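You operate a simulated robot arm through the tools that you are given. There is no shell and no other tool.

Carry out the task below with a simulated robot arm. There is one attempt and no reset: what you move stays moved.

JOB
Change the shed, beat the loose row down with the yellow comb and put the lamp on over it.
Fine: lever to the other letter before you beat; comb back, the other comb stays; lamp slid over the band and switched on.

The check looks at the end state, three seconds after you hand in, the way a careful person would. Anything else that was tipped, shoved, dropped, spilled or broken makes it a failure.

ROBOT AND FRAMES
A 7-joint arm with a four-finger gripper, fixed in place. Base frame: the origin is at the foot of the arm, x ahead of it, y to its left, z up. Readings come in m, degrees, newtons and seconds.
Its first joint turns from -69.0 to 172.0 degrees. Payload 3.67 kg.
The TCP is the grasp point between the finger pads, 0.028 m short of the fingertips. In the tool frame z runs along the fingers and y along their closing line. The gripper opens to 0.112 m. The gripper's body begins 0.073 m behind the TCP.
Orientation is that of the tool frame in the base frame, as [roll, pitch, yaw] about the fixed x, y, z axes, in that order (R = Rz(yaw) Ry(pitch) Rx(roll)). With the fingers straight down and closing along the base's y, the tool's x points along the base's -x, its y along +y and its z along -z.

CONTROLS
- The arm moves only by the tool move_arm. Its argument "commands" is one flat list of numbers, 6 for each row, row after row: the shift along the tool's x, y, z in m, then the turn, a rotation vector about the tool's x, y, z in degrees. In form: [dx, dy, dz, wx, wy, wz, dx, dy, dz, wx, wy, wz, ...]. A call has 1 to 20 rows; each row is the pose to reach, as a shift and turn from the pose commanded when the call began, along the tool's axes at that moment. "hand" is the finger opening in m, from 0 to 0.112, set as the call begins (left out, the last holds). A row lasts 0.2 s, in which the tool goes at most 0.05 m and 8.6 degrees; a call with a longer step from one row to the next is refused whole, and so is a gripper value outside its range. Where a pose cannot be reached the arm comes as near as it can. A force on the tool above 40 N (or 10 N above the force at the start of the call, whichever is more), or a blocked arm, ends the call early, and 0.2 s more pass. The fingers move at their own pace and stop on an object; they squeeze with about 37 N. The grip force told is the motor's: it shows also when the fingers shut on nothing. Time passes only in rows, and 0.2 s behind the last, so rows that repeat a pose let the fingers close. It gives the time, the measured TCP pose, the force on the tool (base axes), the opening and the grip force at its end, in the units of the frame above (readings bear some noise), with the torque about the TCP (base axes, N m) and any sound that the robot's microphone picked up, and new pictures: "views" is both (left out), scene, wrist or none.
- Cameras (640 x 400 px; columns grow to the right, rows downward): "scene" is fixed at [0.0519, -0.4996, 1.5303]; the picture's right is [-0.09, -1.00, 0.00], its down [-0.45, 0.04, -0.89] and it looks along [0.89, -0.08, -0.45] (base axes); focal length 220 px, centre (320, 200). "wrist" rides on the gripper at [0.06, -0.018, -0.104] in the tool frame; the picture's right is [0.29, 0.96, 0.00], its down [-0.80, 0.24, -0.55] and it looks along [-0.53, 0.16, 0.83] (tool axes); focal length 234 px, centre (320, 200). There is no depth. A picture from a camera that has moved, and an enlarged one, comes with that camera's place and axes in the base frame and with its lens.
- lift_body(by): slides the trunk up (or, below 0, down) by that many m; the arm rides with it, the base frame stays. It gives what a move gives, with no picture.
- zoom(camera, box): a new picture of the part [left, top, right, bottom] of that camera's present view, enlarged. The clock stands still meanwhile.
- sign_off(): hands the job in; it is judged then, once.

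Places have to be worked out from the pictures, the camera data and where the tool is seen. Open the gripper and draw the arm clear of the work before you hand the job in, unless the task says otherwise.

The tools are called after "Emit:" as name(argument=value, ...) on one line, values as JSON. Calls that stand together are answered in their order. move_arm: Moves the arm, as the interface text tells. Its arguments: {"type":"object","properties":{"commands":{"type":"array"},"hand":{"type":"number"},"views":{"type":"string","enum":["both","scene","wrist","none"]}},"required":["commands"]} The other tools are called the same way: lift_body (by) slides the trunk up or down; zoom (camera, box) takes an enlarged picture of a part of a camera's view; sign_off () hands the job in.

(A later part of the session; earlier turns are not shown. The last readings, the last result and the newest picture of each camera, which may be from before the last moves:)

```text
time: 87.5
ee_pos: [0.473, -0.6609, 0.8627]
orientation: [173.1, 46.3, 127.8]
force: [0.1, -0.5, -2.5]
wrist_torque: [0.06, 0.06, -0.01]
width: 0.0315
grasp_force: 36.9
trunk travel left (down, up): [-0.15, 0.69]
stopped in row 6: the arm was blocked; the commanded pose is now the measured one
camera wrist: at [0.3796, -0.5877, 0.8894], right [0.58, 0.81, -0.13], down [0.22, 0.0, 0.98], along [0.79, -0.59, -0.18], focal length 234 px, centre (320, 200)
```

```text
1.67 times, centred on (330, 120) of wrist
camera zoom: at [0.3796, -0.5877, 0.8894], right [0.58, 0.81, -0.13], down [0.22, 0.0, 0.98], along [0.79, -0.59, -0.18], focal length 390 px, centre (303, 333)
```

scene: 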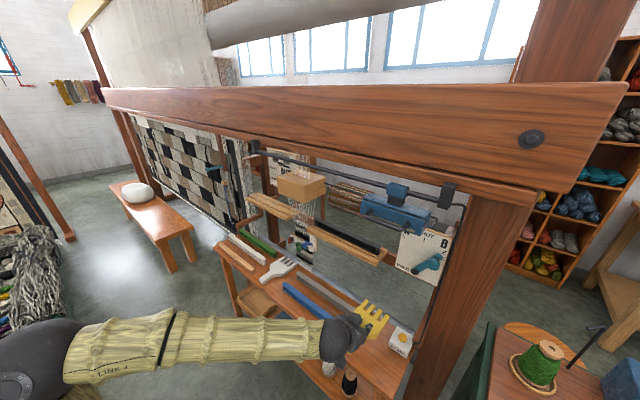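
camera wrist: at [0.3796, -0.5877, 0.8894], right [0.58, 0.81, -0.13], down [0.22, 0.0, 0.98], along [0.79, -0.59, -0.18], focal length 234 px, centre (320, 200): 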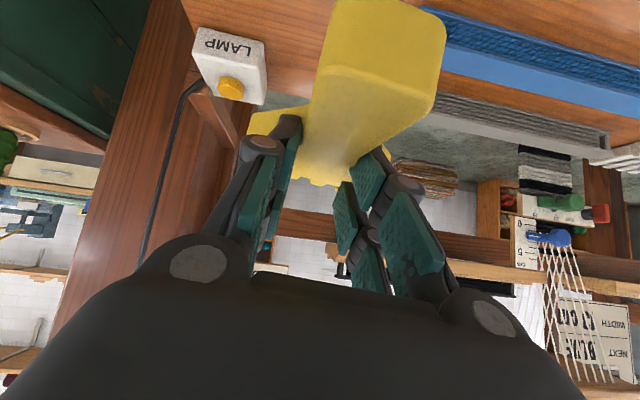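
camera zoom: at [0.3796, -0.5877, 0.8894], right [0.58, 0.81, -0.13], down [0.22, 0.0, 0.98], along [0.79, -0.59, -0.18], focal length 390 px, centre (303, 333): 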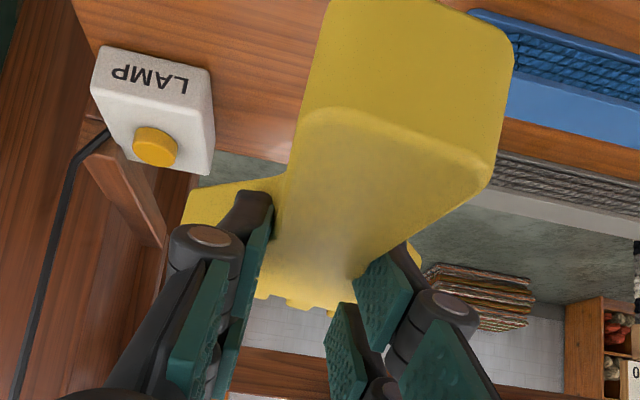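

The comb has slid back about 35 mm so the fingers are at its neck. I square the tool to (180, 53, 135) above the comb's spot to put it down.

Emit:
move_arm(commands=[0.0048, -0.0006, 0.0046, 0.5, -2.1, -1.7, 0.0097, -0.0011, 0.0091, 0.9, -4.3, -3.3, 0.0145, -0.0017, 0.0137, 1.4, -6.4, -5.0, 0.0145, -0.0017, 0.0137, 1.4, -6.4, -5.0], hand=0.0)

Emit:
zoom(camera="scene", box=[310, 270, 430, 390])

Emit:
zoom(camera="wrist", box=[200, 0, 460, 240])

```text
time: 88.5
ee_pos: [0.4735, -0.6575, 0.8434]
orientation: [-179.9, 53.3, 135.4]
force: [-0.3, -0.3, -2.8]
wrist_torque: [0.02, 0.09, 0.01]
width: 0.0314
grasp_force: 36.8
trunk travel left (down, up): [-0.15, 0.69]
camera wrist: at [0.3773, -0.5859, 0.8588], right [0.55, 0.8, -0.23], down [0.2, 0.15, 0.97], along [0.81, -0.58, -0.07], focal length 234 px, centre (320, 200)
```

scene: 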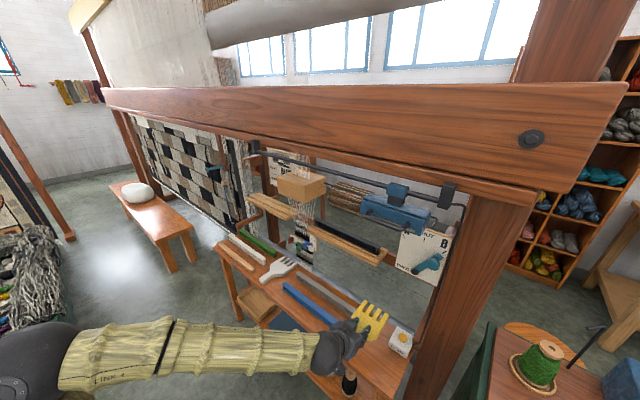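
wrist: 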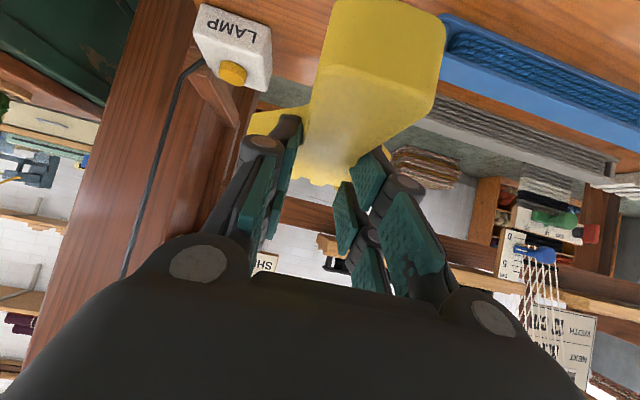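

```text
3.33 times, centred on (370, 330) of scene
camera zoom: at [0.0519, -0.4996, 1.5303], right [-0.09, -1.0, 0.0], down [-0.45, 0.04, -0.89], along [0.89, -0.08, -0.45], focal length 732 px, centre (153, -233)
```

zoom: 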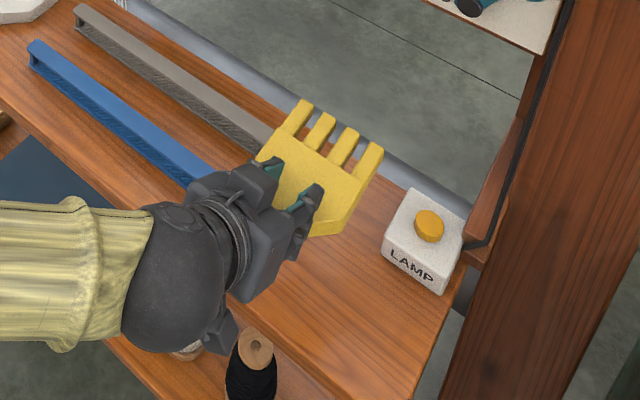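

```text
1.67 times, centred on (330, 120) of wrist
camera zoom: at [0.3773, -0.5859, 0.8588], right [0.55, 0.8, -0.23], down [0.2, 0.15, 0.97], along [0.81, -0.58, -0.07], focal length 390 px, centre (303, 333)
```

zoom: 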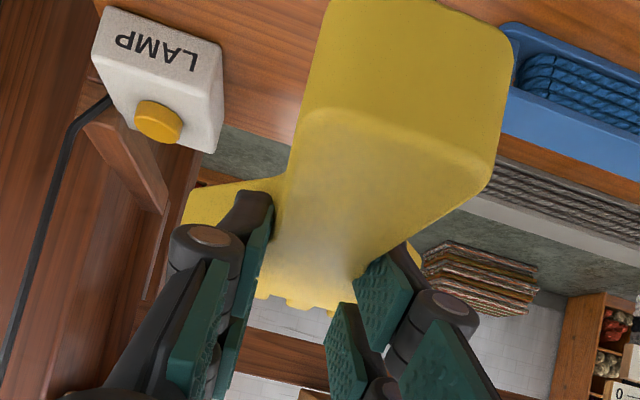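

The comb is level at this tilt, about 46 mm further back in the fingers than before. I lower it onto its original place, with the handle end at e2≈0.785.

Emit:
move_arm(commands=[0.0159, -0.0021, 0.0364, 0, 0, 0, 0.0317, -0.0043, 0.0727, 0, 0, 0, 0.0476, -0.0064, 0.1091, 0, 0, 0, 0.0572, -0.0064, 0.1163, 0, 0, 0, 0.0621, -0.0064, 0.1199, 0, 0, 0], hand=0.0)

Emit:
zoom(camera="scene", box=[310, 270, 430, 390])

Emit:
zoom(camera="wrist", box=[180, 0, 460, 240])

```text
time: 89.7
ee_pos: [0.5107, -0.7043, 0.7235]
orientation: [-179.6, 53.3, 135.3]
force: [1.0, -2.1, 9.3]
wrist_torque: [0.46, 0.53, 0.06]
width: 0.0316
grasp_force: 36.8
trunk travel left (down, up): [-0.15, 0.69]
camera wrist: at [0.414, -0.631, 0.7392], right [0.55, 0.8, -0.23], down [0.2, 0.15, 0.97], along [0.81, -0.58, -0.07], focal length 234 px, centre (320, 200)
```

scene: 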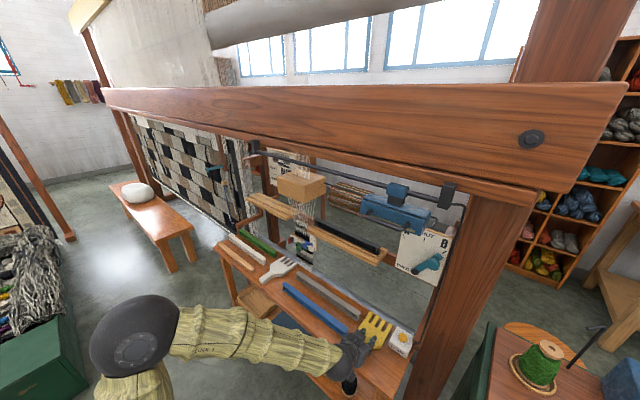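
wrist: 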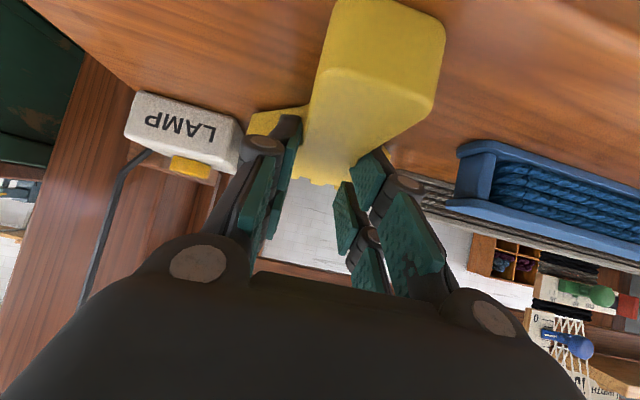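

```text
3.33 times, centred on (370, 330) of scene
camera zoom: at [0.0519, -0.4996, 1.5303], right [-0.09, -1.0, 0.0], down [-0.45, 0.04, -0.89], along [0.89, -0.08, -0.45], focal length 732 px, centre (153, -233)
```

zoom: 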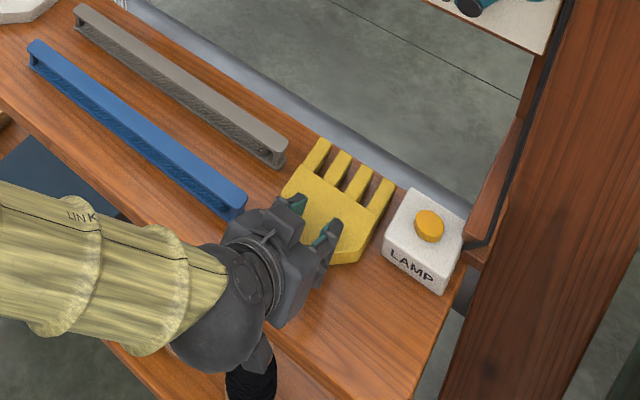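

```text
1.67 times, centred on (320, 120) of wrist
camera zoom: at [0.414, -0.631, 0.7392], right [0.55, 0.8, -0.23], down [0.2, 0.15, 0.97], along [0.81, -0.58, -0.07], focal length 390 px, centre (320, 333)
```

zoom: 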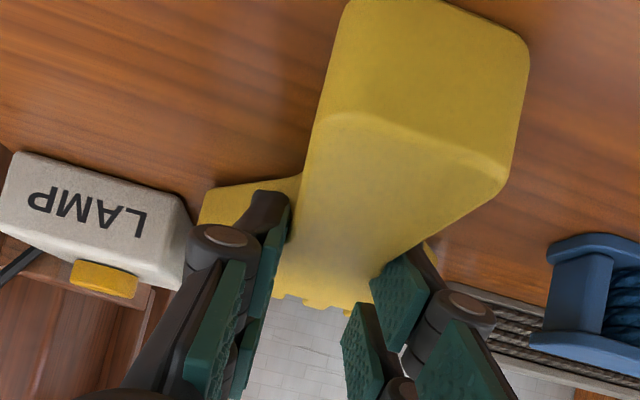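

Touching down (9 N), flat on the bench at its place. I release and withdraw along the tool axis.

Emit:
move_arm(commands=[0, 0, 0, 0, 0, 0, -0.001, 0, -0.001, 0, 0, 0, -0.012, 0, -0.02, 0, 0, 0, -0.03, 0, -0.055, 0, 0, 0, -0.05, 0, -0.09, 0, 0, 0], hand=0.06)

Emit:
zoom(camera="scene", box=[310, 270, 430, 390])

Emit:
zoom(camera="wrist", box=[180, 0, 460, 240])

```text
time: 90.9
ee_pos: [0.4814, -0.6727, 0.8195]
orientation: [-179.8, 53.2, 135.3]
force: [0.2, 0.1, 0.7]
wrist_torque: [0.0, 0.01, 0.04]
width: 0.0599
grasp_force: 0.1
trunk travel left (down, up): [-0.15, 0.69]
camera wrist: at [0.3843, -0.6023, 0.8338], right [0.55, 0.8, -0.23], down [0.2, 0.15, 0.97], along [0.81, -0.58, -0.07], focal length 234 px, centre (320, 200)
```

scene: 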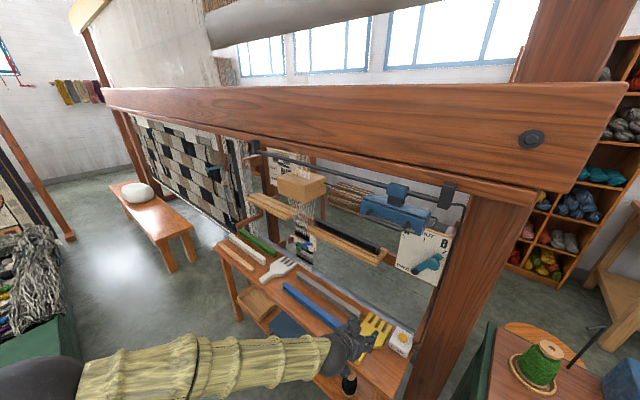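
wrist: 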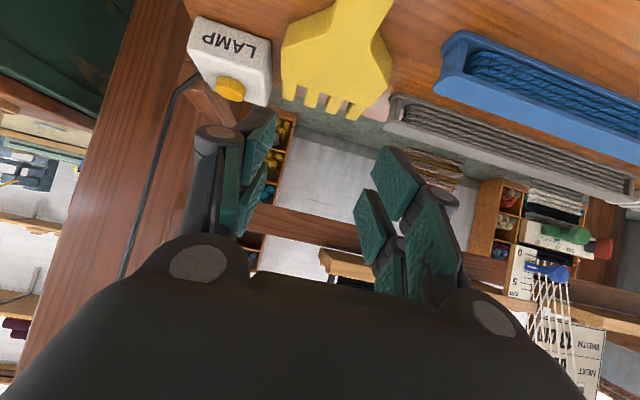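

```text
3.33 times, centred on (370, 330) of scene
camera zoom: at [0.0519, -0.4996, 1.5303], right [-0.09, -1.0, 0.0], down [-0.45, 0.04, -0.89], along [0.89, -0.08, -0.45], focal length 732 px, centre (153, -233)
```

zoom: 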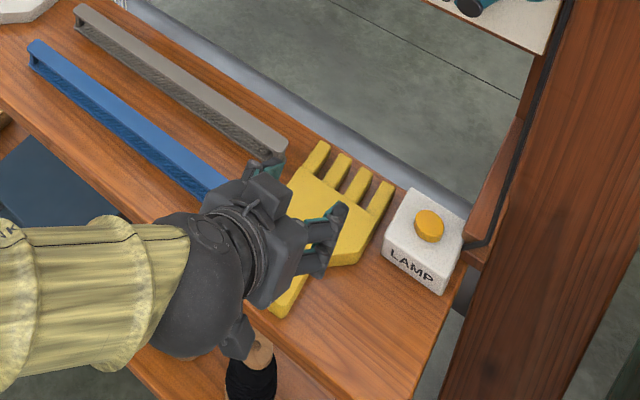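

```text
1.67 times, centred on (320, 120) of wrist
camera zoom: at [0.3843, -0.6023, 0.8338], right [0.55, 0.8, -0.23], down [0.2, 0.15, 0.97], along [0.81, -0.58, -0.07], focal length 390 px, centre (320, 333)
```

zoom: 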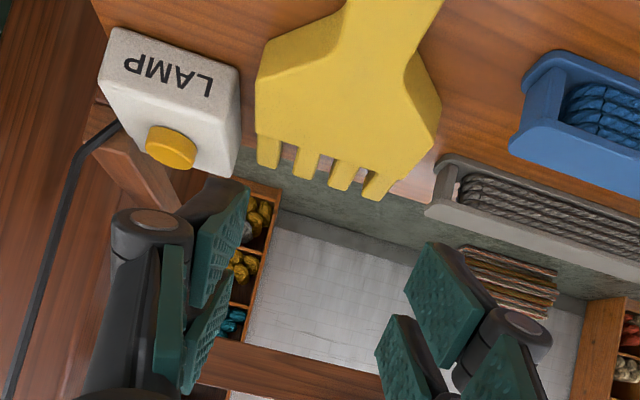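

The comb is flat and free. Now an empty-handed reach test: raise the trunk to T≈0.33, then keep the tool nearly vertical in transit so the wrist stays away from its singularity.

Emit:
lift_body(by=0.18)

Emit:
move_arm(commands=[0.0112, 0, 0.0154, 0, 7.5, 0, 0.0225, 0, 0.0309, 0, 15, 0, 0.0337, 0, 0.0463, 0, 22.5, 0, 0.0449, 0, 0.0617, 0, 30, 0, 0.0561, 0, 0.0772, 0, 37.5, 0, 0.0674, 0, 0.0926, 0, 45, 0, 0.0674, 0, 0.0926, 0, 48, 0], hand=0.03, views="scene")

```text
time: 92.9
ee_pos: [0.4813, -0.6739, 0.9978]
orientation: [-179.8, 53.0, 135.3]
force: [0.1, 0.0, -0.7]
wrist_torque: [-0.01, 0.0, 0.02]
width: 0.06
grasp_force: 0.1
trunk travel left (down, up): [-0.33, 0.51]
```

```text
time: 94.5
ee_pos: [0.5053, -0.6985, 0.8887]
orientation: [-179.7, 5.1, 135.0]
force: [0.5, 0.4, 0.2]
wrist_torque: [-0.03, 0.0, 0.0]
width: 0.0301
grasp_force: 0.0
trunk travel left (down, up): [-0.33, 0.51]
```

scene: 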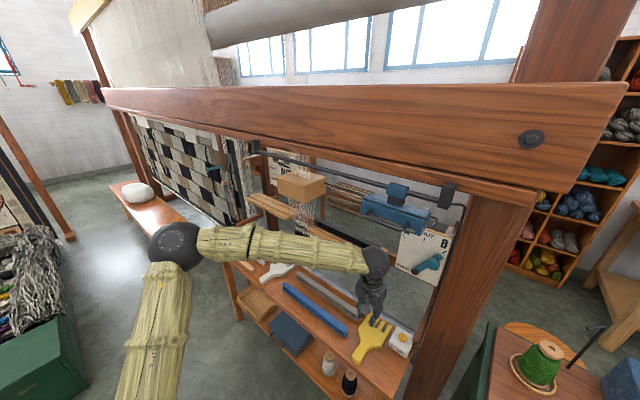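

Vertical tool at T=0.33 works. Now move left at this height in two stages, empty-handed.

Emit:
move_arm(commands=[0.006, 0.046, 0, 0, 0, 0, 0.012, 0.092, 0, 0, 0, 0, 0.018, 0.138, 0, 0, 0, 0, 0.024, 0.184, 0, 0, 0, 0, 0.03, 0.23, 0, 0, 0, 0, 0.036, 0.276, 0, 0, 0, 0], hand=0.03, views="scene")

```text
time: 96.1
ee_pos: [0.6626, -0.4954, 0.8212]
orientation: [-176.2, 0.8, 133.6]
force: [1.0, -0.9, -0.5]
wrist_torque: [0.04, 0.0, 0.01]
width: 0.03
grasp_force: 0.1
trunk travel left (down, up): [-0.33, 0.51]
stopped in row 6: the arm was blocked; the commanded pose is now the measured one
```

scene: 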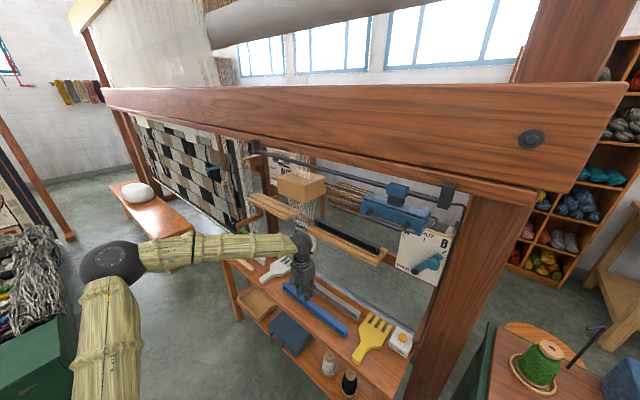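

Blocked again around the same base-joint limit, since the elbow sits left of the arm plane. I need the elbow over to the right. I'll go back right and turn the tilted tool's heading counter-clockwise in free space, which should pull the elbow up and to the right.

Emit:
move_arm(commands=[0.0055, -0.0412, -0.0141, -0.6, -0.7, -0.2, 0.0109, -0.0823, -0.0281, -1.3, -1.4, -0.5, 0.0164, -0.1235, -0.0422, -1.9, -2.1, -0.7, 0.0218, -0.1647, -0.0562, -2.5, -2.8, -0.9, 0.0273, -0.2058, -0.0703, -3.2, -3.5, -1.2, 0.0327, -0.247, -0.0843, -3.8, -4.2, -1.4, 0.0327, -0.247, -0.0843, -3.8, -4.2, -1.4], hand=0.03, views="scene")

```text
time: 97.7
ee_pos: [0.4677, -0.6343, 0.9235]
orientation: [-179.9, 5.1, 135.4]
force: [-1.0, 0.3, 0.1]
wrist_torque: [0.01, -0.02, -0.01]
width: 0.0299
grasp_force: 0.0
trunk travel left (down, up): [-0.33, 0.51]
```

scene: 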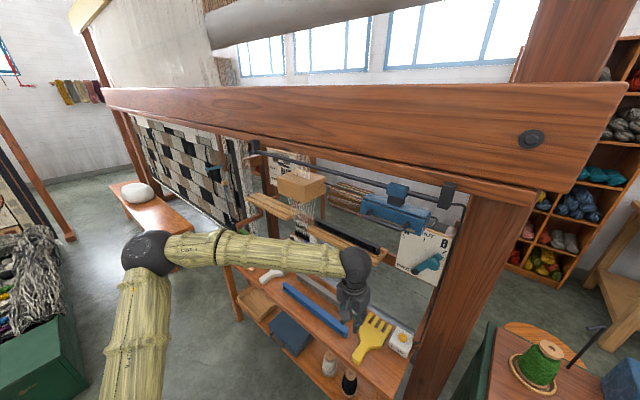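

Tilt to 60° here first.

Emit:
move_arm(commands=[-0.0093, 0.0017, 0.0013, 0, -7.9, 0, -0.0186, 0.0033, 0.0027, 0, -15.7, 0, -0.0279, 0.005, 0.004, 0, -23.6, 0, -0.0373, 0.0067, 0.0053, 0, -31.4, 0, -0.0466, 0.0084, 0.0066, 0, -39.3, 0, -0.0559, 0.01, 0.008, 0, -47.1, 0, -0.0652, 0.0117, 0.0093, 0, -55, 0, -0.0652, 0.0117, 0.0093, 0, -55, 0], hand=0.03, views="scene")

```text
time: 99.5
ee_pos: [0.521, -0.6717, 0.9212]
orientation: [-179.8, 60.1, 135.6]
force: [0.8, 0.5, -0.4]
wrist_torque: [0.01, 0.0, 0.02]
width: 0.03
grasp_force: 0.1
trunk travel left (down, up): [-0.33, 0.51]
```

scene: 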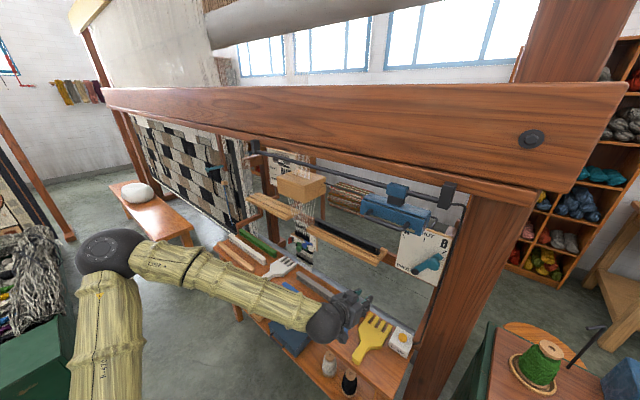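

Works. Now rotate the heading counter-clockwise 45° about the wrist point, in free space.

Emit:
move_arm(commands=[0.0007, 0.0226, -0.0013, -6.5, 0, -3.74, 0.0029, 0.0449, -0.0051, -13, 0, -7.48, 0.0066, 0.0664, -0.0114, -19.5, 0, -11.2, 0.0116, 0.0867, -0.0201, -26, 0, -14.96, 0.0178, 0.1056, -0.031, -32.5, 0, -18.7, 0.0253, 0.1226, -0.044, -39, 0, -22.4, 0.0253, 0.1226, -0.044, -39, 0, -22.4], hand=0.03, views="scene")

```text
time: 101.1
ee_pos: [0.5715, -0.549, 0.9217]
orientation: [-179.9, 60.0, -179.5]
force: [0.2, 1.0, 0.8]
wrist_torque: [0.0, -0.01, 0.01]
width: 0.0301
grasp_force: 0.0
trunk travel left (down, up): [-0.33, 0.51]
```

scene: 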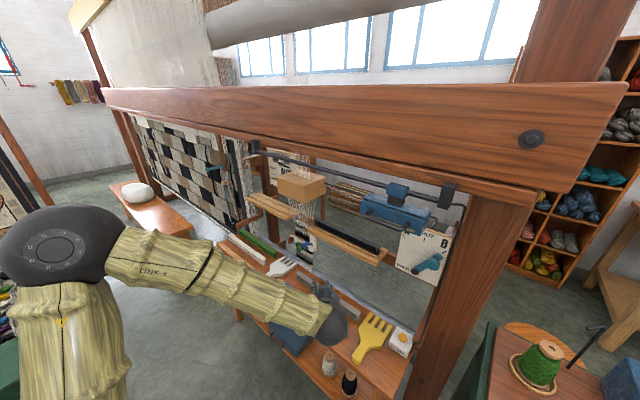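

The elbow moved right and up as hoped. Another 45° of heading.

Emit:
move_arm(commands=[0.0007, 0.0226, -0.0013, -6.5, 0, -3.74, 0.0029, 0.0449, -0.0051, -13, 0, -7.48, 0.0066, 0.0664, -0.0114, -19.5, 0, -11.2, 0.0116, 0.0867, -0.0201, -26, 0, -14.96, 0.0178, 0.1056, -0.031, -32.5, 0, -18.7, 0.0253, 0.1226, -0.044, -39, 0, -22.4, 0.0253, 0.1226, -0.044, -39, 0, -22.4], hand=0.03, views="scene")

```text
time: 102.7
ee_pos: [0.5205, -0.4257, 0.9218]
orientation: [179.9, 60.0, -134.8]
force: [-0.9, 0.0, 0.2]
wrist_torque: [0.01, 0.0, 0.04]
width: 0.03
grasp_force: 0.1
trunk travel left (down, up): [-0.33, 0.51]
```

scene: 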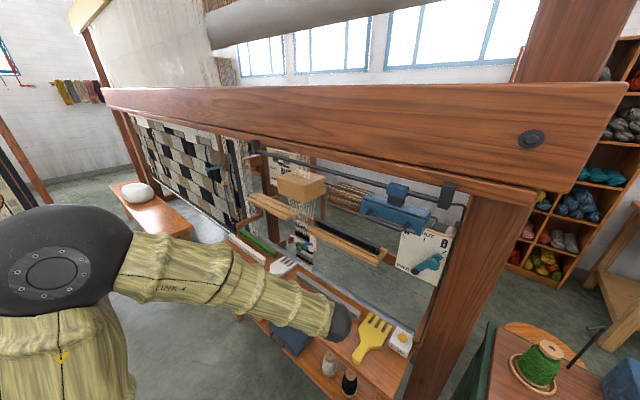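

The elbow is now up and to the right. Next I bring the tool to vertical while keeping the wrist still. After that, yaw only turns the last joint and leaves the elbow alone.

Emit:
move_arm(commands=[0.0261, 0, -0.0017, 0, 7.5, 0, 0.0518, 0, -0.0068, 0, 15, 0, 0.0765, 0, -0.0152, 0, 22.5, 0, 0.1, 0, -0.0268, 0, 30, 0, 0.1218, 0, -0.0413, 0, 37.5, 0, 0.1414, 0, -0.0585, 0, 45, 0, 0.1587, 0, -0.0782, 0, 52.5, 0, 0.1732, 0, -0.1, 0, 60, 0, 0.1732, 0, -0.1, 0, 60, 0], hand=0.03, views="scene")

```text
time: 104.7
ee_pos: [0.3965, -0.5497, 0.8205]
orientation: [179.8, -0.1, -134.7]
force: [-0.2, 0.5, -1.1]
wrist_torque: [0.0, 0.0, 0.0]
width: 0.0299
grasp_force: 0.1
trunk travel left (down, up): [-0.33, 0.51]
```

scene: 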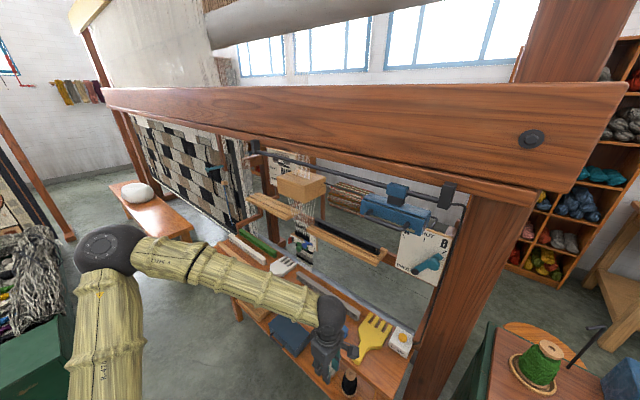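

Returning to vertical put the elbow back to the left, so the solver picks the elbow from the pose. I'll try the rolled-over gripper (yaw -45°, same closing line, camera on the far side) to see whether that posture gives more room.

Emit:
move_arm(commands=[0, 0, 0, 0, 0, -7.5, 0, 0, 0, 0, 0, -15, 0, 0, 0, 0, 0, -22.5, 0, 0, 0, 0, 0, -30, 0, 0, 0, 0, 0, -37.5, 0, 0, 0, 0, 0, -45, 0, 0, 0, 0, 0, -52.5, 0, 0, 0, 0, 0, -60, 0, 0, 0, 0, 0, -67.5, 0, 0, 0, 0, 0, -75, 0, 0, 0, 0, 0, -82.5, 0, 0, 0, 0, 0, -89.7], hand=0.03, views="scene")

```text
time: 107.3
ee_pos: [0.3973, -0.5503, 0.819]
orientation: [-180.0, 0.1, -45.0]
force: [0.4, 0.7, -0.9]
wrist_torque: [0.02, 0.01, 0.0]
width: 0.03
grasp_force: 0.0
trunk travel left (down, up): [-0.33, 0.51]
```

scene: 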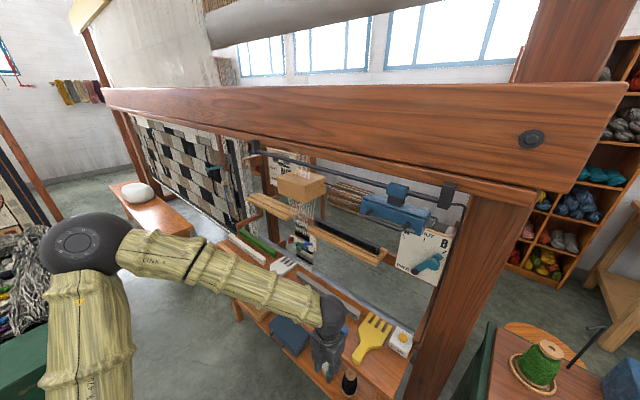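

The flipped roll moved the elbow right, so it does help. Now test moving left and out with the tool vertical in this flipped roll.

Emit:
move_arm(commands=[0.018, -0.04, 0, 0, 0, 0, 0.036, -0.08, 0, 0, 0, 0, 0.054, -0.12, 0, 0, 0, 0, 0.072, -0.16, -0.01, 0, 0, 0, 0.09, -0.2, -0.02, 0, 0, 0, 0.108, -0.24, -0.03, 0, 0, 0, 0.126, -0.28, -0.04, 0, 0, 0], hand=0.03, views="scene")

```text
time: 109.1
ee_pos: [0.6747, -0.4709, 0.8417]
orientation: [-178.3, 2.4, -47.7]
force: [-0.2, 0.5, -0.5]
wrist_torque: [0.04, -0.04, 0.03]
width: 0.03
grasp_force: 0.0
trunk travel left (down, up): [-0.33, 0.51]
stopped in row 7: the arm was blocked; the commanded pose is now the measured one
```

scene: 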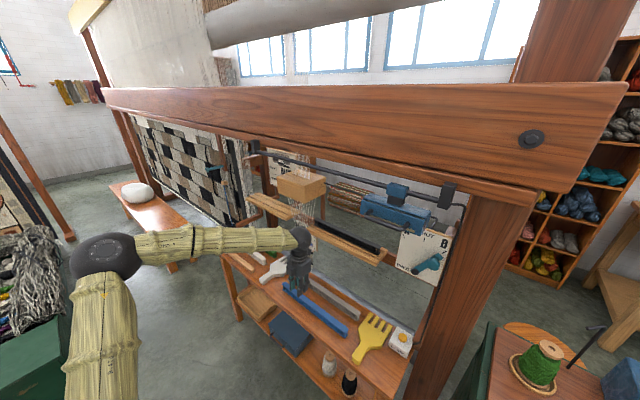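

Got to e1 0.144 with only small deviation. I continue left with smaller, slower steps.

Emit:
move_arm(commands=[0, -0.01, -0.005, -0.4, -0.6, -0.7, 0, -0.025, -0.01, -0.9, -1.2, -1.4, 0, -0.04, -0.015, -1.3, -1.8, -2.0, 0, -0.055, -0.02, -1.7, -2.4, -2.7, 0, -0.07, -0.02, -1.7, -2.4, -2.7, 0, -0.085, -0.02, -1.7, -2.4, -2.7, 0, -0.1, -0.02, -1.7, -2.4, -2.7, 0, -0.1, -0.02, -1.7, -2.4, -2.7], hand=0.03, views="scene")

```text
time: 110.9
ee_pos: [0.7453, -0.417, 0.86]
orientation: [-179.0, 5.6, -46.2]
force: [-0.4, 0.4, -0.3]
wrist_torque: [0.04, 0.03, 0.0]
width: 0.0298
grasp_force: 0.0
trunk travel left (down, up): [-0.33, 0.51]
```

scene: 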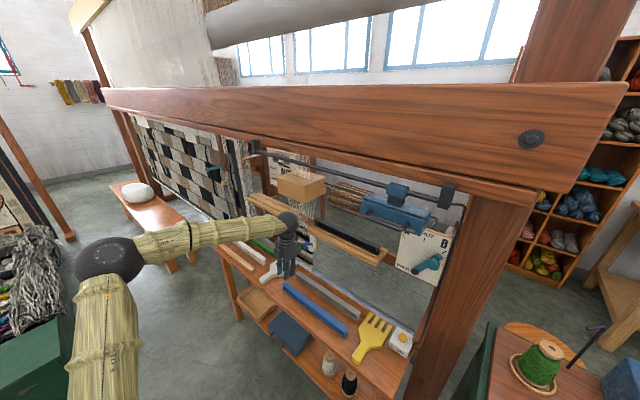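

Slow steps pass smoothly. Now at e1 0.232. I continue to e1≈0.41 in small steps, tilting slightly forward.

Emit:
move_arm(commands=[0, -0.015, 0, 0, 0.8, 0, 0, -0.03, 0, 0, 1.6, 0, 0, -0.045, 0, 0, 2.4, 0, 0, -0.06, 0, 0, 3.2, 0, 0, -0.075, 0, 0, 4, 0, 0, -0.09, 0, 0, 4.8, 0, 0, -0.105, 0, 0, 5.6, 0, 0, -0.12, 0, 0, 6.4, 0, 0, -0.135, 0, 0, 7.2, 0, 0, -0.15, 0, 0, 8, 0, 0, -0.165, 0, 0, 8.8, 0, 0, -0.18, 0, 0, 9.6, 0, 0, -0.18, 0, 0, 9.6, 0], hand=0.03, views="scene")

```text
time: 113.9
ee_pos: [0.8721, -0.2955, 0.7894]
orientation: [176.8, -0.8, -46.2]
force: [0.6, -1.1, 1.2]
wrist_torque: [-0.01, 0.0, -0.01]
width: 0.0301
grasp_force: 0.0
trunk travel left (down, up): [-0.33, 0.51]
stopped in row 13: the arm was blocked; the commanded pose is now the measured one
```

scene: 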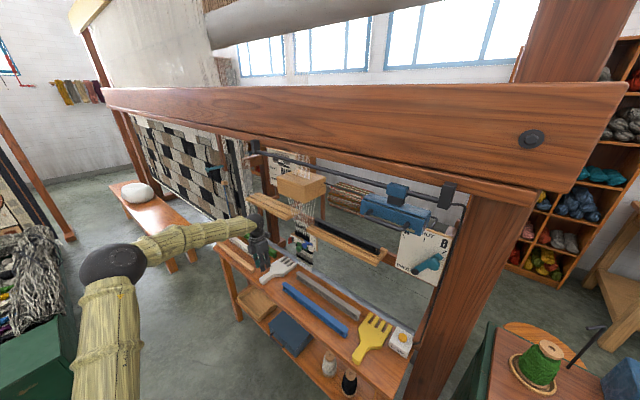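

That reached e1 0.408, the band's position, in a good high-elbow posture. It sagged a bit, so I raise slowly and square up.

Emit:
move_arm(commands=[0, 0, -0.01, 0.4, 0, -0.2, 0, 0, -0.02, 0.8, 0, -0.3, 0, 0, -0.035, 1.2, 0, -0.5, 0, 0, -0.05, 1.6, 0, -0.6, 0, 0, -0.065, 2.0, 0, -0.8, 0, 0, -0.08, 2.4, 0, -0.9, 0, 0, -0.095, 2.8, 0, -1.0, 0, 0, -0.11, 3.2, 0, -1.2, 0, 0, -0.11, 3.2, 0, -1.2], hand=0.03)

```text
time: 116.1
ee_pos: [0.8726, -0.3139, 0.8789]
orientation: [-180.0, 1.0, -46.7]
force: [1.0, -0.9, -0.3]
wrist_torque: [0.03, 0.01, -0.01]
width: 0.0301
grasp_force: 0.0
trunk travel left (down, up): [-0.33, 0.51]
stopped in row 9: the arm was blocked; the commanded pose is now the measured one
camera wrist: at [0.9287, -0.3457, 0.9832], right [-0.5, -0.87, -0.01], down [-0.71, 0.41, 0.57], along [-0.49, 0.29, -0.82], focal length 234 px, centre (320, 200)
```

scene: 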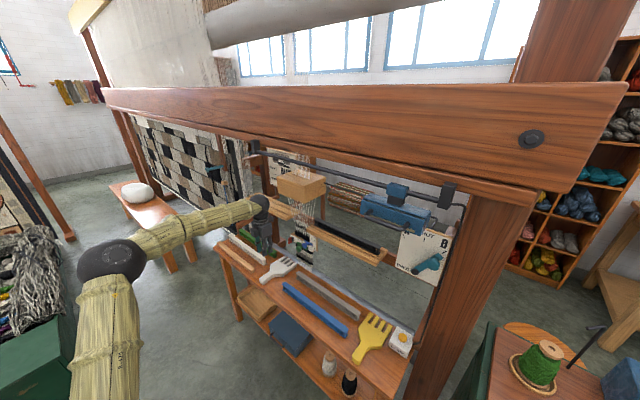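
wrist: 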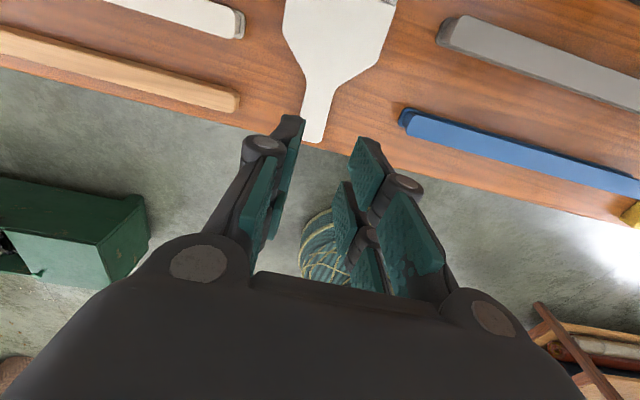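

Nearly on target (e1 0.395, e2 0.839). Test extending toward the loom with a forward tilt of 20°, still empty-handed and short of the knobs.

Emit:
move_arm(commands=[0.01, 0, -0.002, 0, 2.5, -0.2, 0.02, 0, -0.004, 0, 5, -0.4, 0.03, 0, -0.006, 0, 7.5, -0.6, 0.04, 0, -0.008, 0, 10, -0.8, 0.05, 0, -0.01, 0, 12.5, -1.0, 0.06, 0, -0.012, 0, 15, -1.2, 0.07, 0, -0.014, 0, 17.5, -1.4, 0.08, 0, -0.016, 0, 20, -1.6, 0.08, 0, -0.016, 0, 20, -1.6], hand=0.03, views="scene")

```text
time: 118.1
ee_pos: [0.9263, -0.3761, 0.8933]
orientation: [-180.0, -18.9, -45.3]
force: [0.8, 0.9, -0.7]
wrist_torque: [0.0, 0.03, -0.01]
width: 0.0302
grasp_force: 0.1
trunk travel left (down, up): [-0.33, 0.51]
```

scene: 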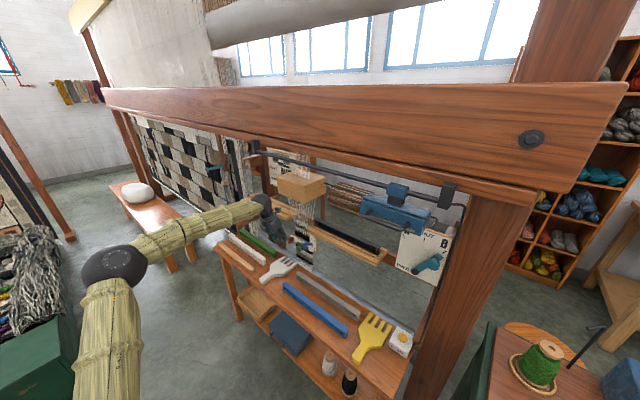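

Exactly followed. One more test: e1≈0.413, e2≈0.95 with a 30° tilt.

Emit:
move_arm(commands=[0.0071, -0.006, 0.0024, 0, 2.8, 0, 0.0142, -0.012, 0.0049, 0, 5.5, 0, 0.0213, -0.018, 0.0073, 0, 8.3, 0, 0.0284, -0.024, 0.0097, 0, 11, 0, 0.0284, -0.024, 0.0097, 0, 11, 0], hand=0.03, views="scene")

Emit:
zoom(camera="scene", box=[240, 160, 360, 280])

```text
time: 119.3
ee_pos: [0.9654, -0.382, 0.8859]
orientation: [179.5, -29.5, -45.1]
force: [0.4, 0.8, 0.1]
wrist_torque: [-0.01, 0.0, -0.03]
width: 0.03
grasp_force: 0.0
trunk travel left (down, up): [-0.33, 0.51]
```

scene: 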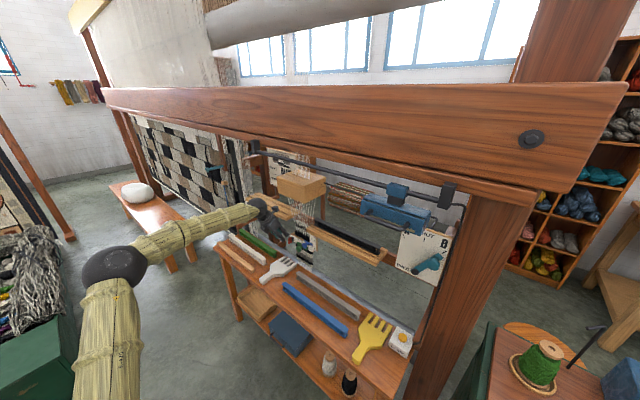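

```text
3.33 times, centred on (300, 220) of scene
camera zoom: at [0.0519, -0.4996, 1.5303], right [-0.09, -1.0, 0.0], down [-0.45, 0.04, -0.89], along [0.89, -0.08, -0.45], focal length 732 px, centre (387, 133)
```

zoom: 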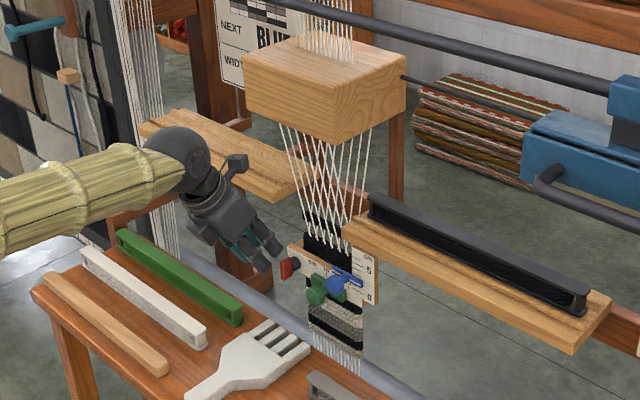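

This is exactly the beating pose: e1 0.4125, e2 0.953, 30° tilt. The flipped roll is the key. I now retrace back to pick the comb up with this same roll, first retracting.

Emit:
move_arm(commands=[-0.0114, 0.0028, -0.0085, 0, -3, 0, -0.0229, 0.0055, -0.017, 0, -6, 0, -0.0343, 0.0083, -0.0254, 0, -9, 0, -0.0457, 0.011, -0.0339, 0, -12, 0, -0.0571, 0.0138, -0.0424, 0, -15, 0, -0.0686, 0.0165, -0.0509, 0, -18, 0, -0.08, 0.0193, -0.0593, 0, -21, 0, -0.0914, 0.022, -0.0678, 0, -24.5, 0], hand=0.03, views="none")

Emit:
move_arm(commands=[0, 0.02, 0, 0, 0, 0, 0, 0.04, 0, 0, 0, 0, 0, 0.06, 0, 0, 0, 0, 0, 0.08, 0, 0, 0, 0, 0, 0.1, 0, 0, 0, 0, 0, 0.12, 0, 0, 0, 0, 0, 0.14, 0, 0, 0, 0, 0, 0.16, 0, 0, 0, 0, 0, 0.18, 0, 0, 0, 0, 0, 0.2, 0, 0, 0, 0, 0, 0.22, 0, 0, 0, 0, 0, 0.24, 0, 0, 0, 0], hand=0.03, views="scene")

```text
time: 121.3
ee_pos: [0.8682, -0.3299, 0.8399]
orientation: [176.8, -1.8, -46.2]
force: [0.5, -0.4, 0.8]
wrist_torque: [0.0, -0.01, -0.02]
width: 0.03
grasp_force: 0.0
trunk travel left (down, up): [-0.33, 0.51]
stopped in row 8: the arm was blocked; the commanded pose is now the measured one
```

```text
time: 123.9
ee_pos: [0.6965, -0.4916, 0.8574]
orientation: [176.7, -2.2, -45.9]
force: [0.7, 0.2, 0.0]
wrist_torque: [-0.01, 0.02, 0.0]
width: 0.0299
grasp_force: 0.1
trunk travel left (down, up): [-0.33, 0.51]
```

scene: 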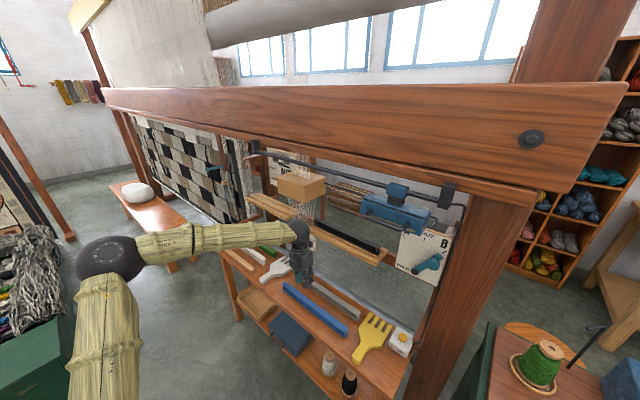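

Moving right is free. I continue to above the comb.

Emit:
move_arm(commands=[-0.006, 0.035, 0, 0.4, 1, -0.1, -0.012, 0.07, 0, 0.8, 2, -0.2, -0.018, 0.105, 0, 1.2, 3, -0.3, -0.024, 0.14, 0, 1.6, 4, -0.4, -0.03, 0.175, 0, 2.0, 5, -0.5, -0.036, 0.21, 0, 2.5, 6, -0.6, -0.042, 0.245, 0, 2.9, 7, -0.8, -0.048, 0.28, 0, 3.3, 8, -0.9, -0.048, 0.28, 0, 3.3, 8, -0.9], hand=0.06)

```text
time: 125.9
ee_pos: [0.4641, -0.6531, 0.8694]
orientation: [-179.9, -10.0, -44.9]
force: [-0.2, 0.7, -0.2]
wrist_torque: [0.03, -0.02, 0.03]
width: 0.0599
grasp_force: 0.0
trunk travel left (down, up): [-0.33, 0.51]
camera wrist: at [0.5062, -0.6679, 0.983], right [-0.47, -0.88, 0.05], down [-0.79, 0.45, 0.41], along [-0.38, 0.15, -0.91], focal length 234 px, centre (320, 200)
```

scene: 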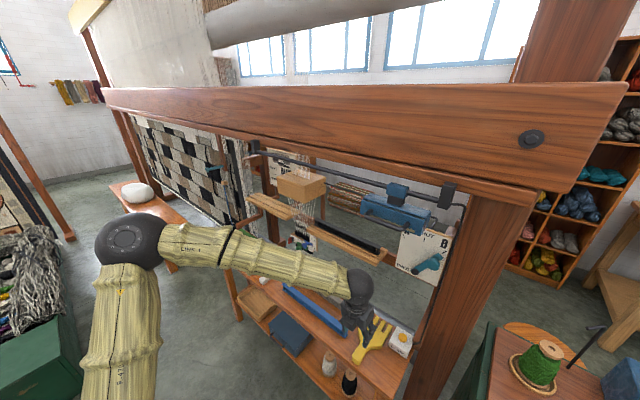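
wrist: 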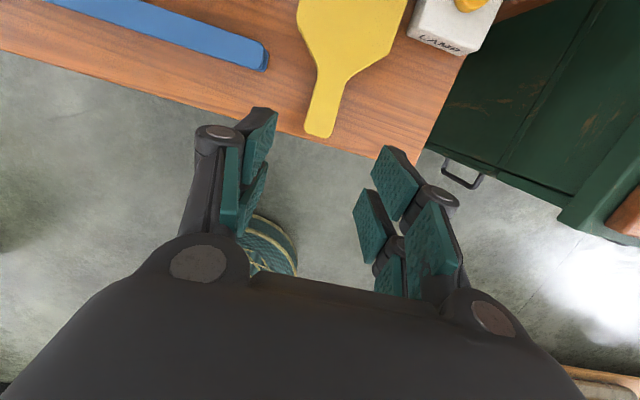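

The comb is in view: handle end at e2≈0.796, neck at ≈0.855, centre e1≈-0.138. I go to the pre-grasp with a 30° forward tilt.

Emit:
move_arm(commands=[0.0019, 0.0011, 0.0181, 0, 5, 0, 0.0038, 0.0022, 0.0362, 0, 10, 0, 0.0056, 0.0033, 0.0543, 0, 15, 0, 0.0075, 0.0044, 0.0724, 0, 20, 0, 0.0075, 0.0044, 0.0724, 0, 20, 0], hand=0.06)

Emit:
zoom(camera="scene", box=[310, 270, 430, 390])

Emit:
zoom(camera="wrist", box=[200, 0, 460, 240])

```text
time: 127.1
ee_pos: [0.4737, -0.6707, 0.7994]
orientation: [-180.0, -30.1, -45.0]
force: [0.4, 0.2, -0.5]
wrist_torque: [-0.01, 0.0, -0.01]
width: 0.0601
grasp_force: 0.0
trunk travel left (down, up): [-0.33, 0.51]
camera wrist: at [0.4861, -0.6568, 0.9209], right [-0.5, -0.85, 0.14], down [-0.85, 0.51, 0.08], along [-0.14, -0.08, -0.99], focal length 234 px, centre (320, 200)
```

scene: 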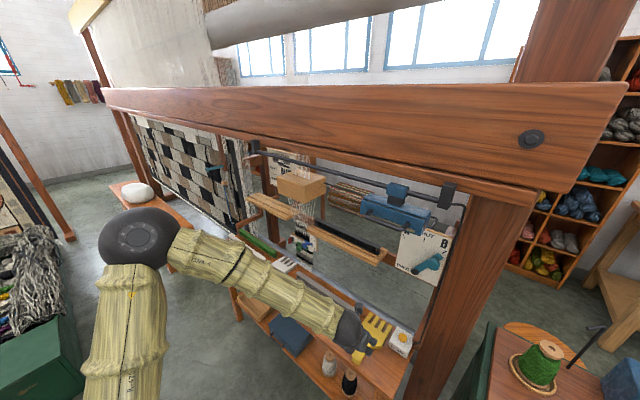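
wrist: 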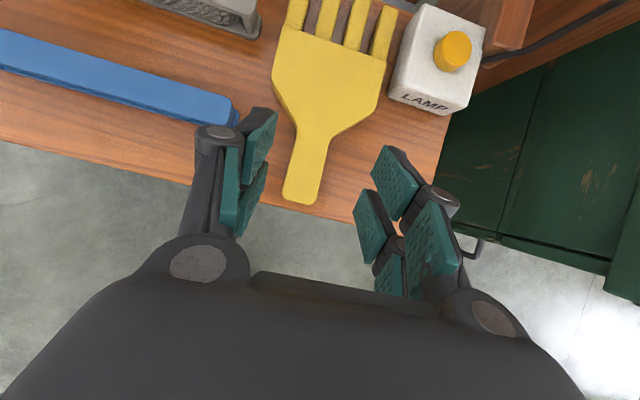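

```text
3.33 times, centred on (370, 330) of scene
camera zoom: at [0.0519, -0.4996, 1.5303], right [-0.09, -1.0, 0.0], down [-0.45, 0.04, -0.89], along [0.89, -0.08, -0.45], focal length 732 px, centre (153, -233)
```

zoom: 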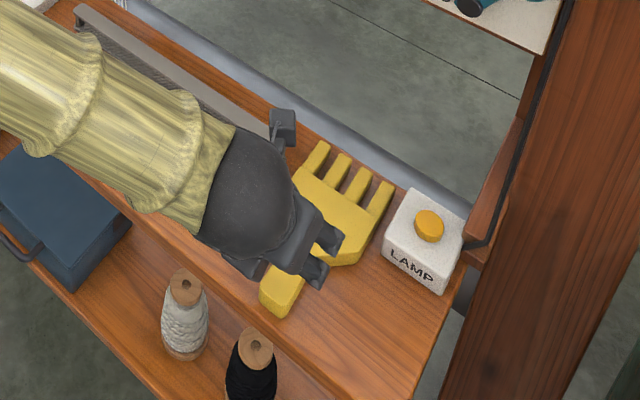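

```text
1.67 times, centred on (330, 120) of wrist
camera zoom: at [0.4861, -0.6568, 0.9209], right [-0.5, -0.85, 0.14], down [-0.85, 0.51, 0.08], along [-0.14, -0.08, -0.99], focal length 390 px, centre (303, 333)
```

zoom: 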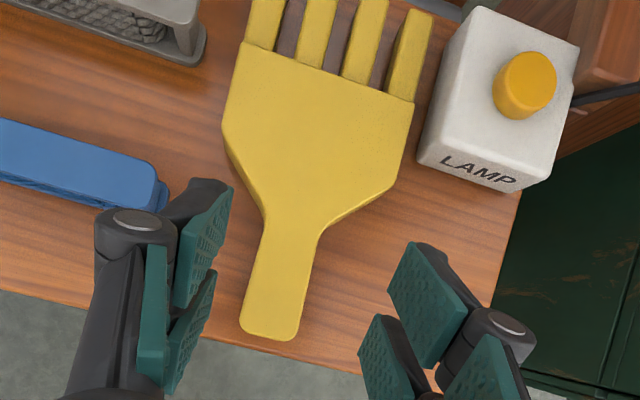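

The flipped camera looks straight down on the comb, which is ideal. The handle axis is centred within 2 mm. I descend to z≈0.7175.

Emit:
move_arm(commands=[-0.0066, -0.0005, 0.0193, 0, 0, 0, -0.0132, -0.001, 0.0386, 0, 0, 0, -0.0197, -0.0015, 0.0579, 0, 0, 0, -0.0243, -0.002, 0.0711, 0, 0, 0, -0.0263, -0.002, 0.0772, 0, 0, 0, -0.0273, -0.002, 0.0789, 0, 0, 0], hand=0.06)

Emit:
zoom(camera="wrist", box=[200, 40, 460, 280])

```text
time: 128.5
ee_pos: [0.4837, -0.6795, 0.7171]
orientation: [-179.9, -30.0, -44.9]
force: [0.1, -0.1, 0.0]
wrist_torque: [-0.03, 0.02, 0.0]
width: 0.06
grasp_force: 0.1
trunk travel left (down, up): [-0.33, 0.51]
camera wrist: at [0.4984, -0.6662, 0.8384], right [-0.5, -0.85, 0.14], down [-0.85, 0.51, 0.08], along [-0.14, -0.08, -0.99], focal length 234 px, centre (320, 200)
```

scene: 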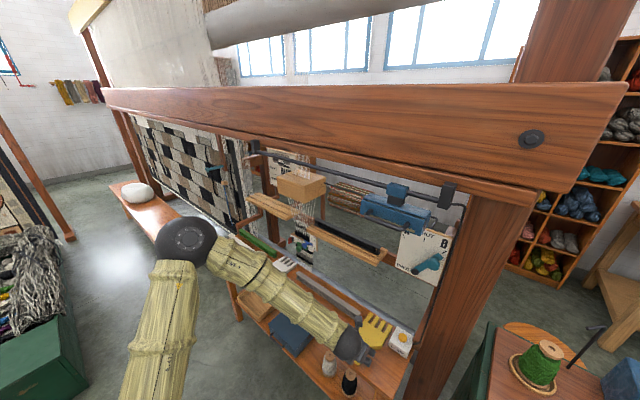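
wrist: 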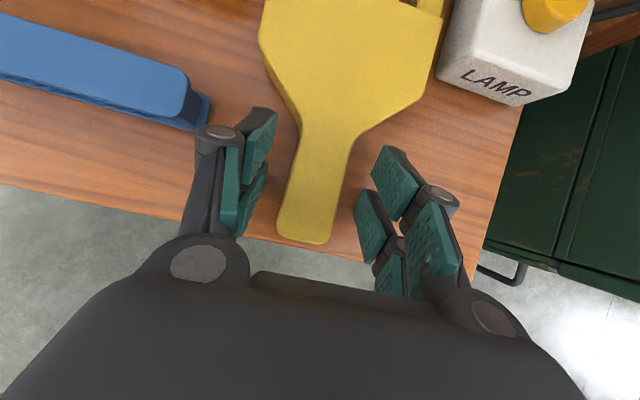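

```text
1.67 times, centred on (330, 160) of wrist
camera zoom: at [0.4984, -0.6662, 0.8384], right [-0.5, -0.85, 0.14], down [-0.85, 0.51, 0.08], along [-0.14, -0.08, -0.99], focal length 390 px, centre (303, 267)
```

zoom: 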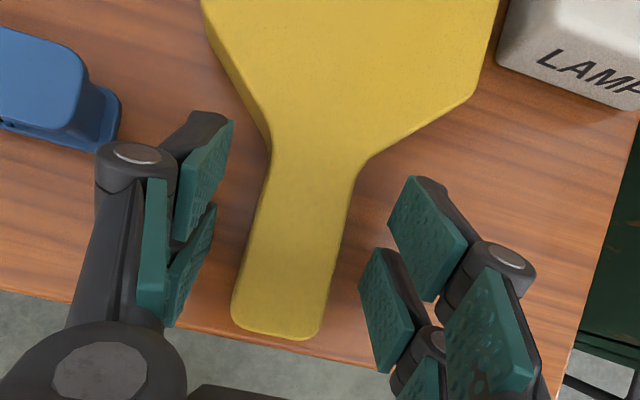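

Pads straddle the handle mid-way. Closing.

Emit:
move_arm(commands=[0, 0, 0, 0, 0, 0, 0, 0, 0, 0, 0, 0, 0, 0, 0, 0, 0, 0, 0, 0, 0, 0, 0, 0], hand=0.0)

Emit:
zoom(camera="wrist", box=[200, 40, 460, 280])

```text
time: 129.5
ee_pos: [0.4861, -0.6803, 0.7173]
orientation: [180.0, -30.0, -44.9]
force: [0.8, -0.5, -0.4]
wrist_torque: [-0.13, 0.03, 0.04]
width: 0.0318
grasp_force: 37.4
trunk travel left (down, up): [-0.33, 0.51]
camera wrist: at [0.4985, -0.6661, 0.8386], right [-0.5, -0.85, 0.14], down [-0.85, 0.51, 0.08], along [-0.14, -0.08, -0.99], focal length 234 px, centre (320, 200)
```

scene: 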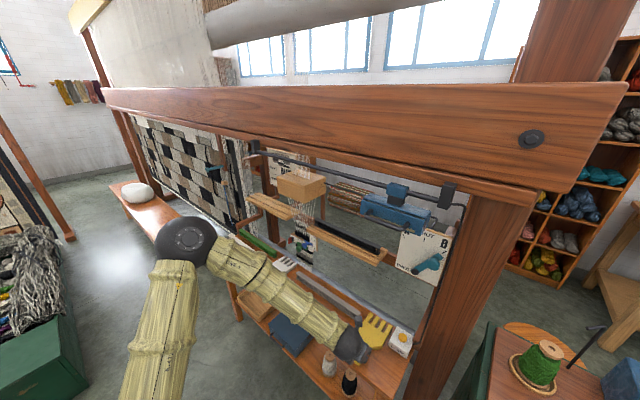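
wrist: 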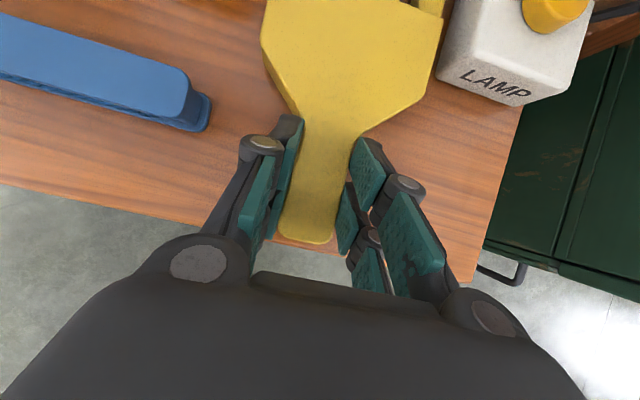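

```text
1.67 times, centred on (330, 160) of wrist
camera zoom: at [0.4985, -0.6661, 0.8386], right [-0.5, -0.85, 0.14], down [-0.85, 0.51, 0.08], along [-0.14, -0.08, -0.99], focal length 390 px, centre (303, 267)
```

zoom: 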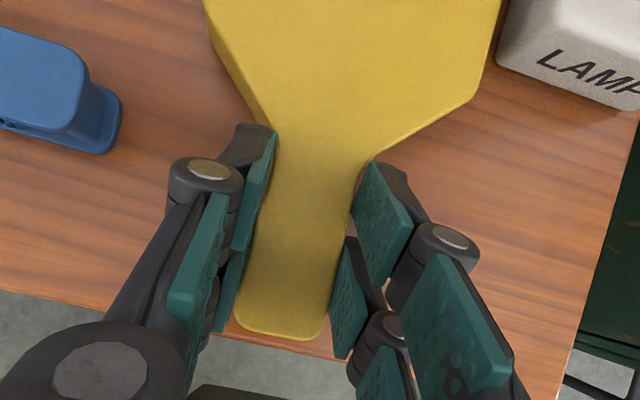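

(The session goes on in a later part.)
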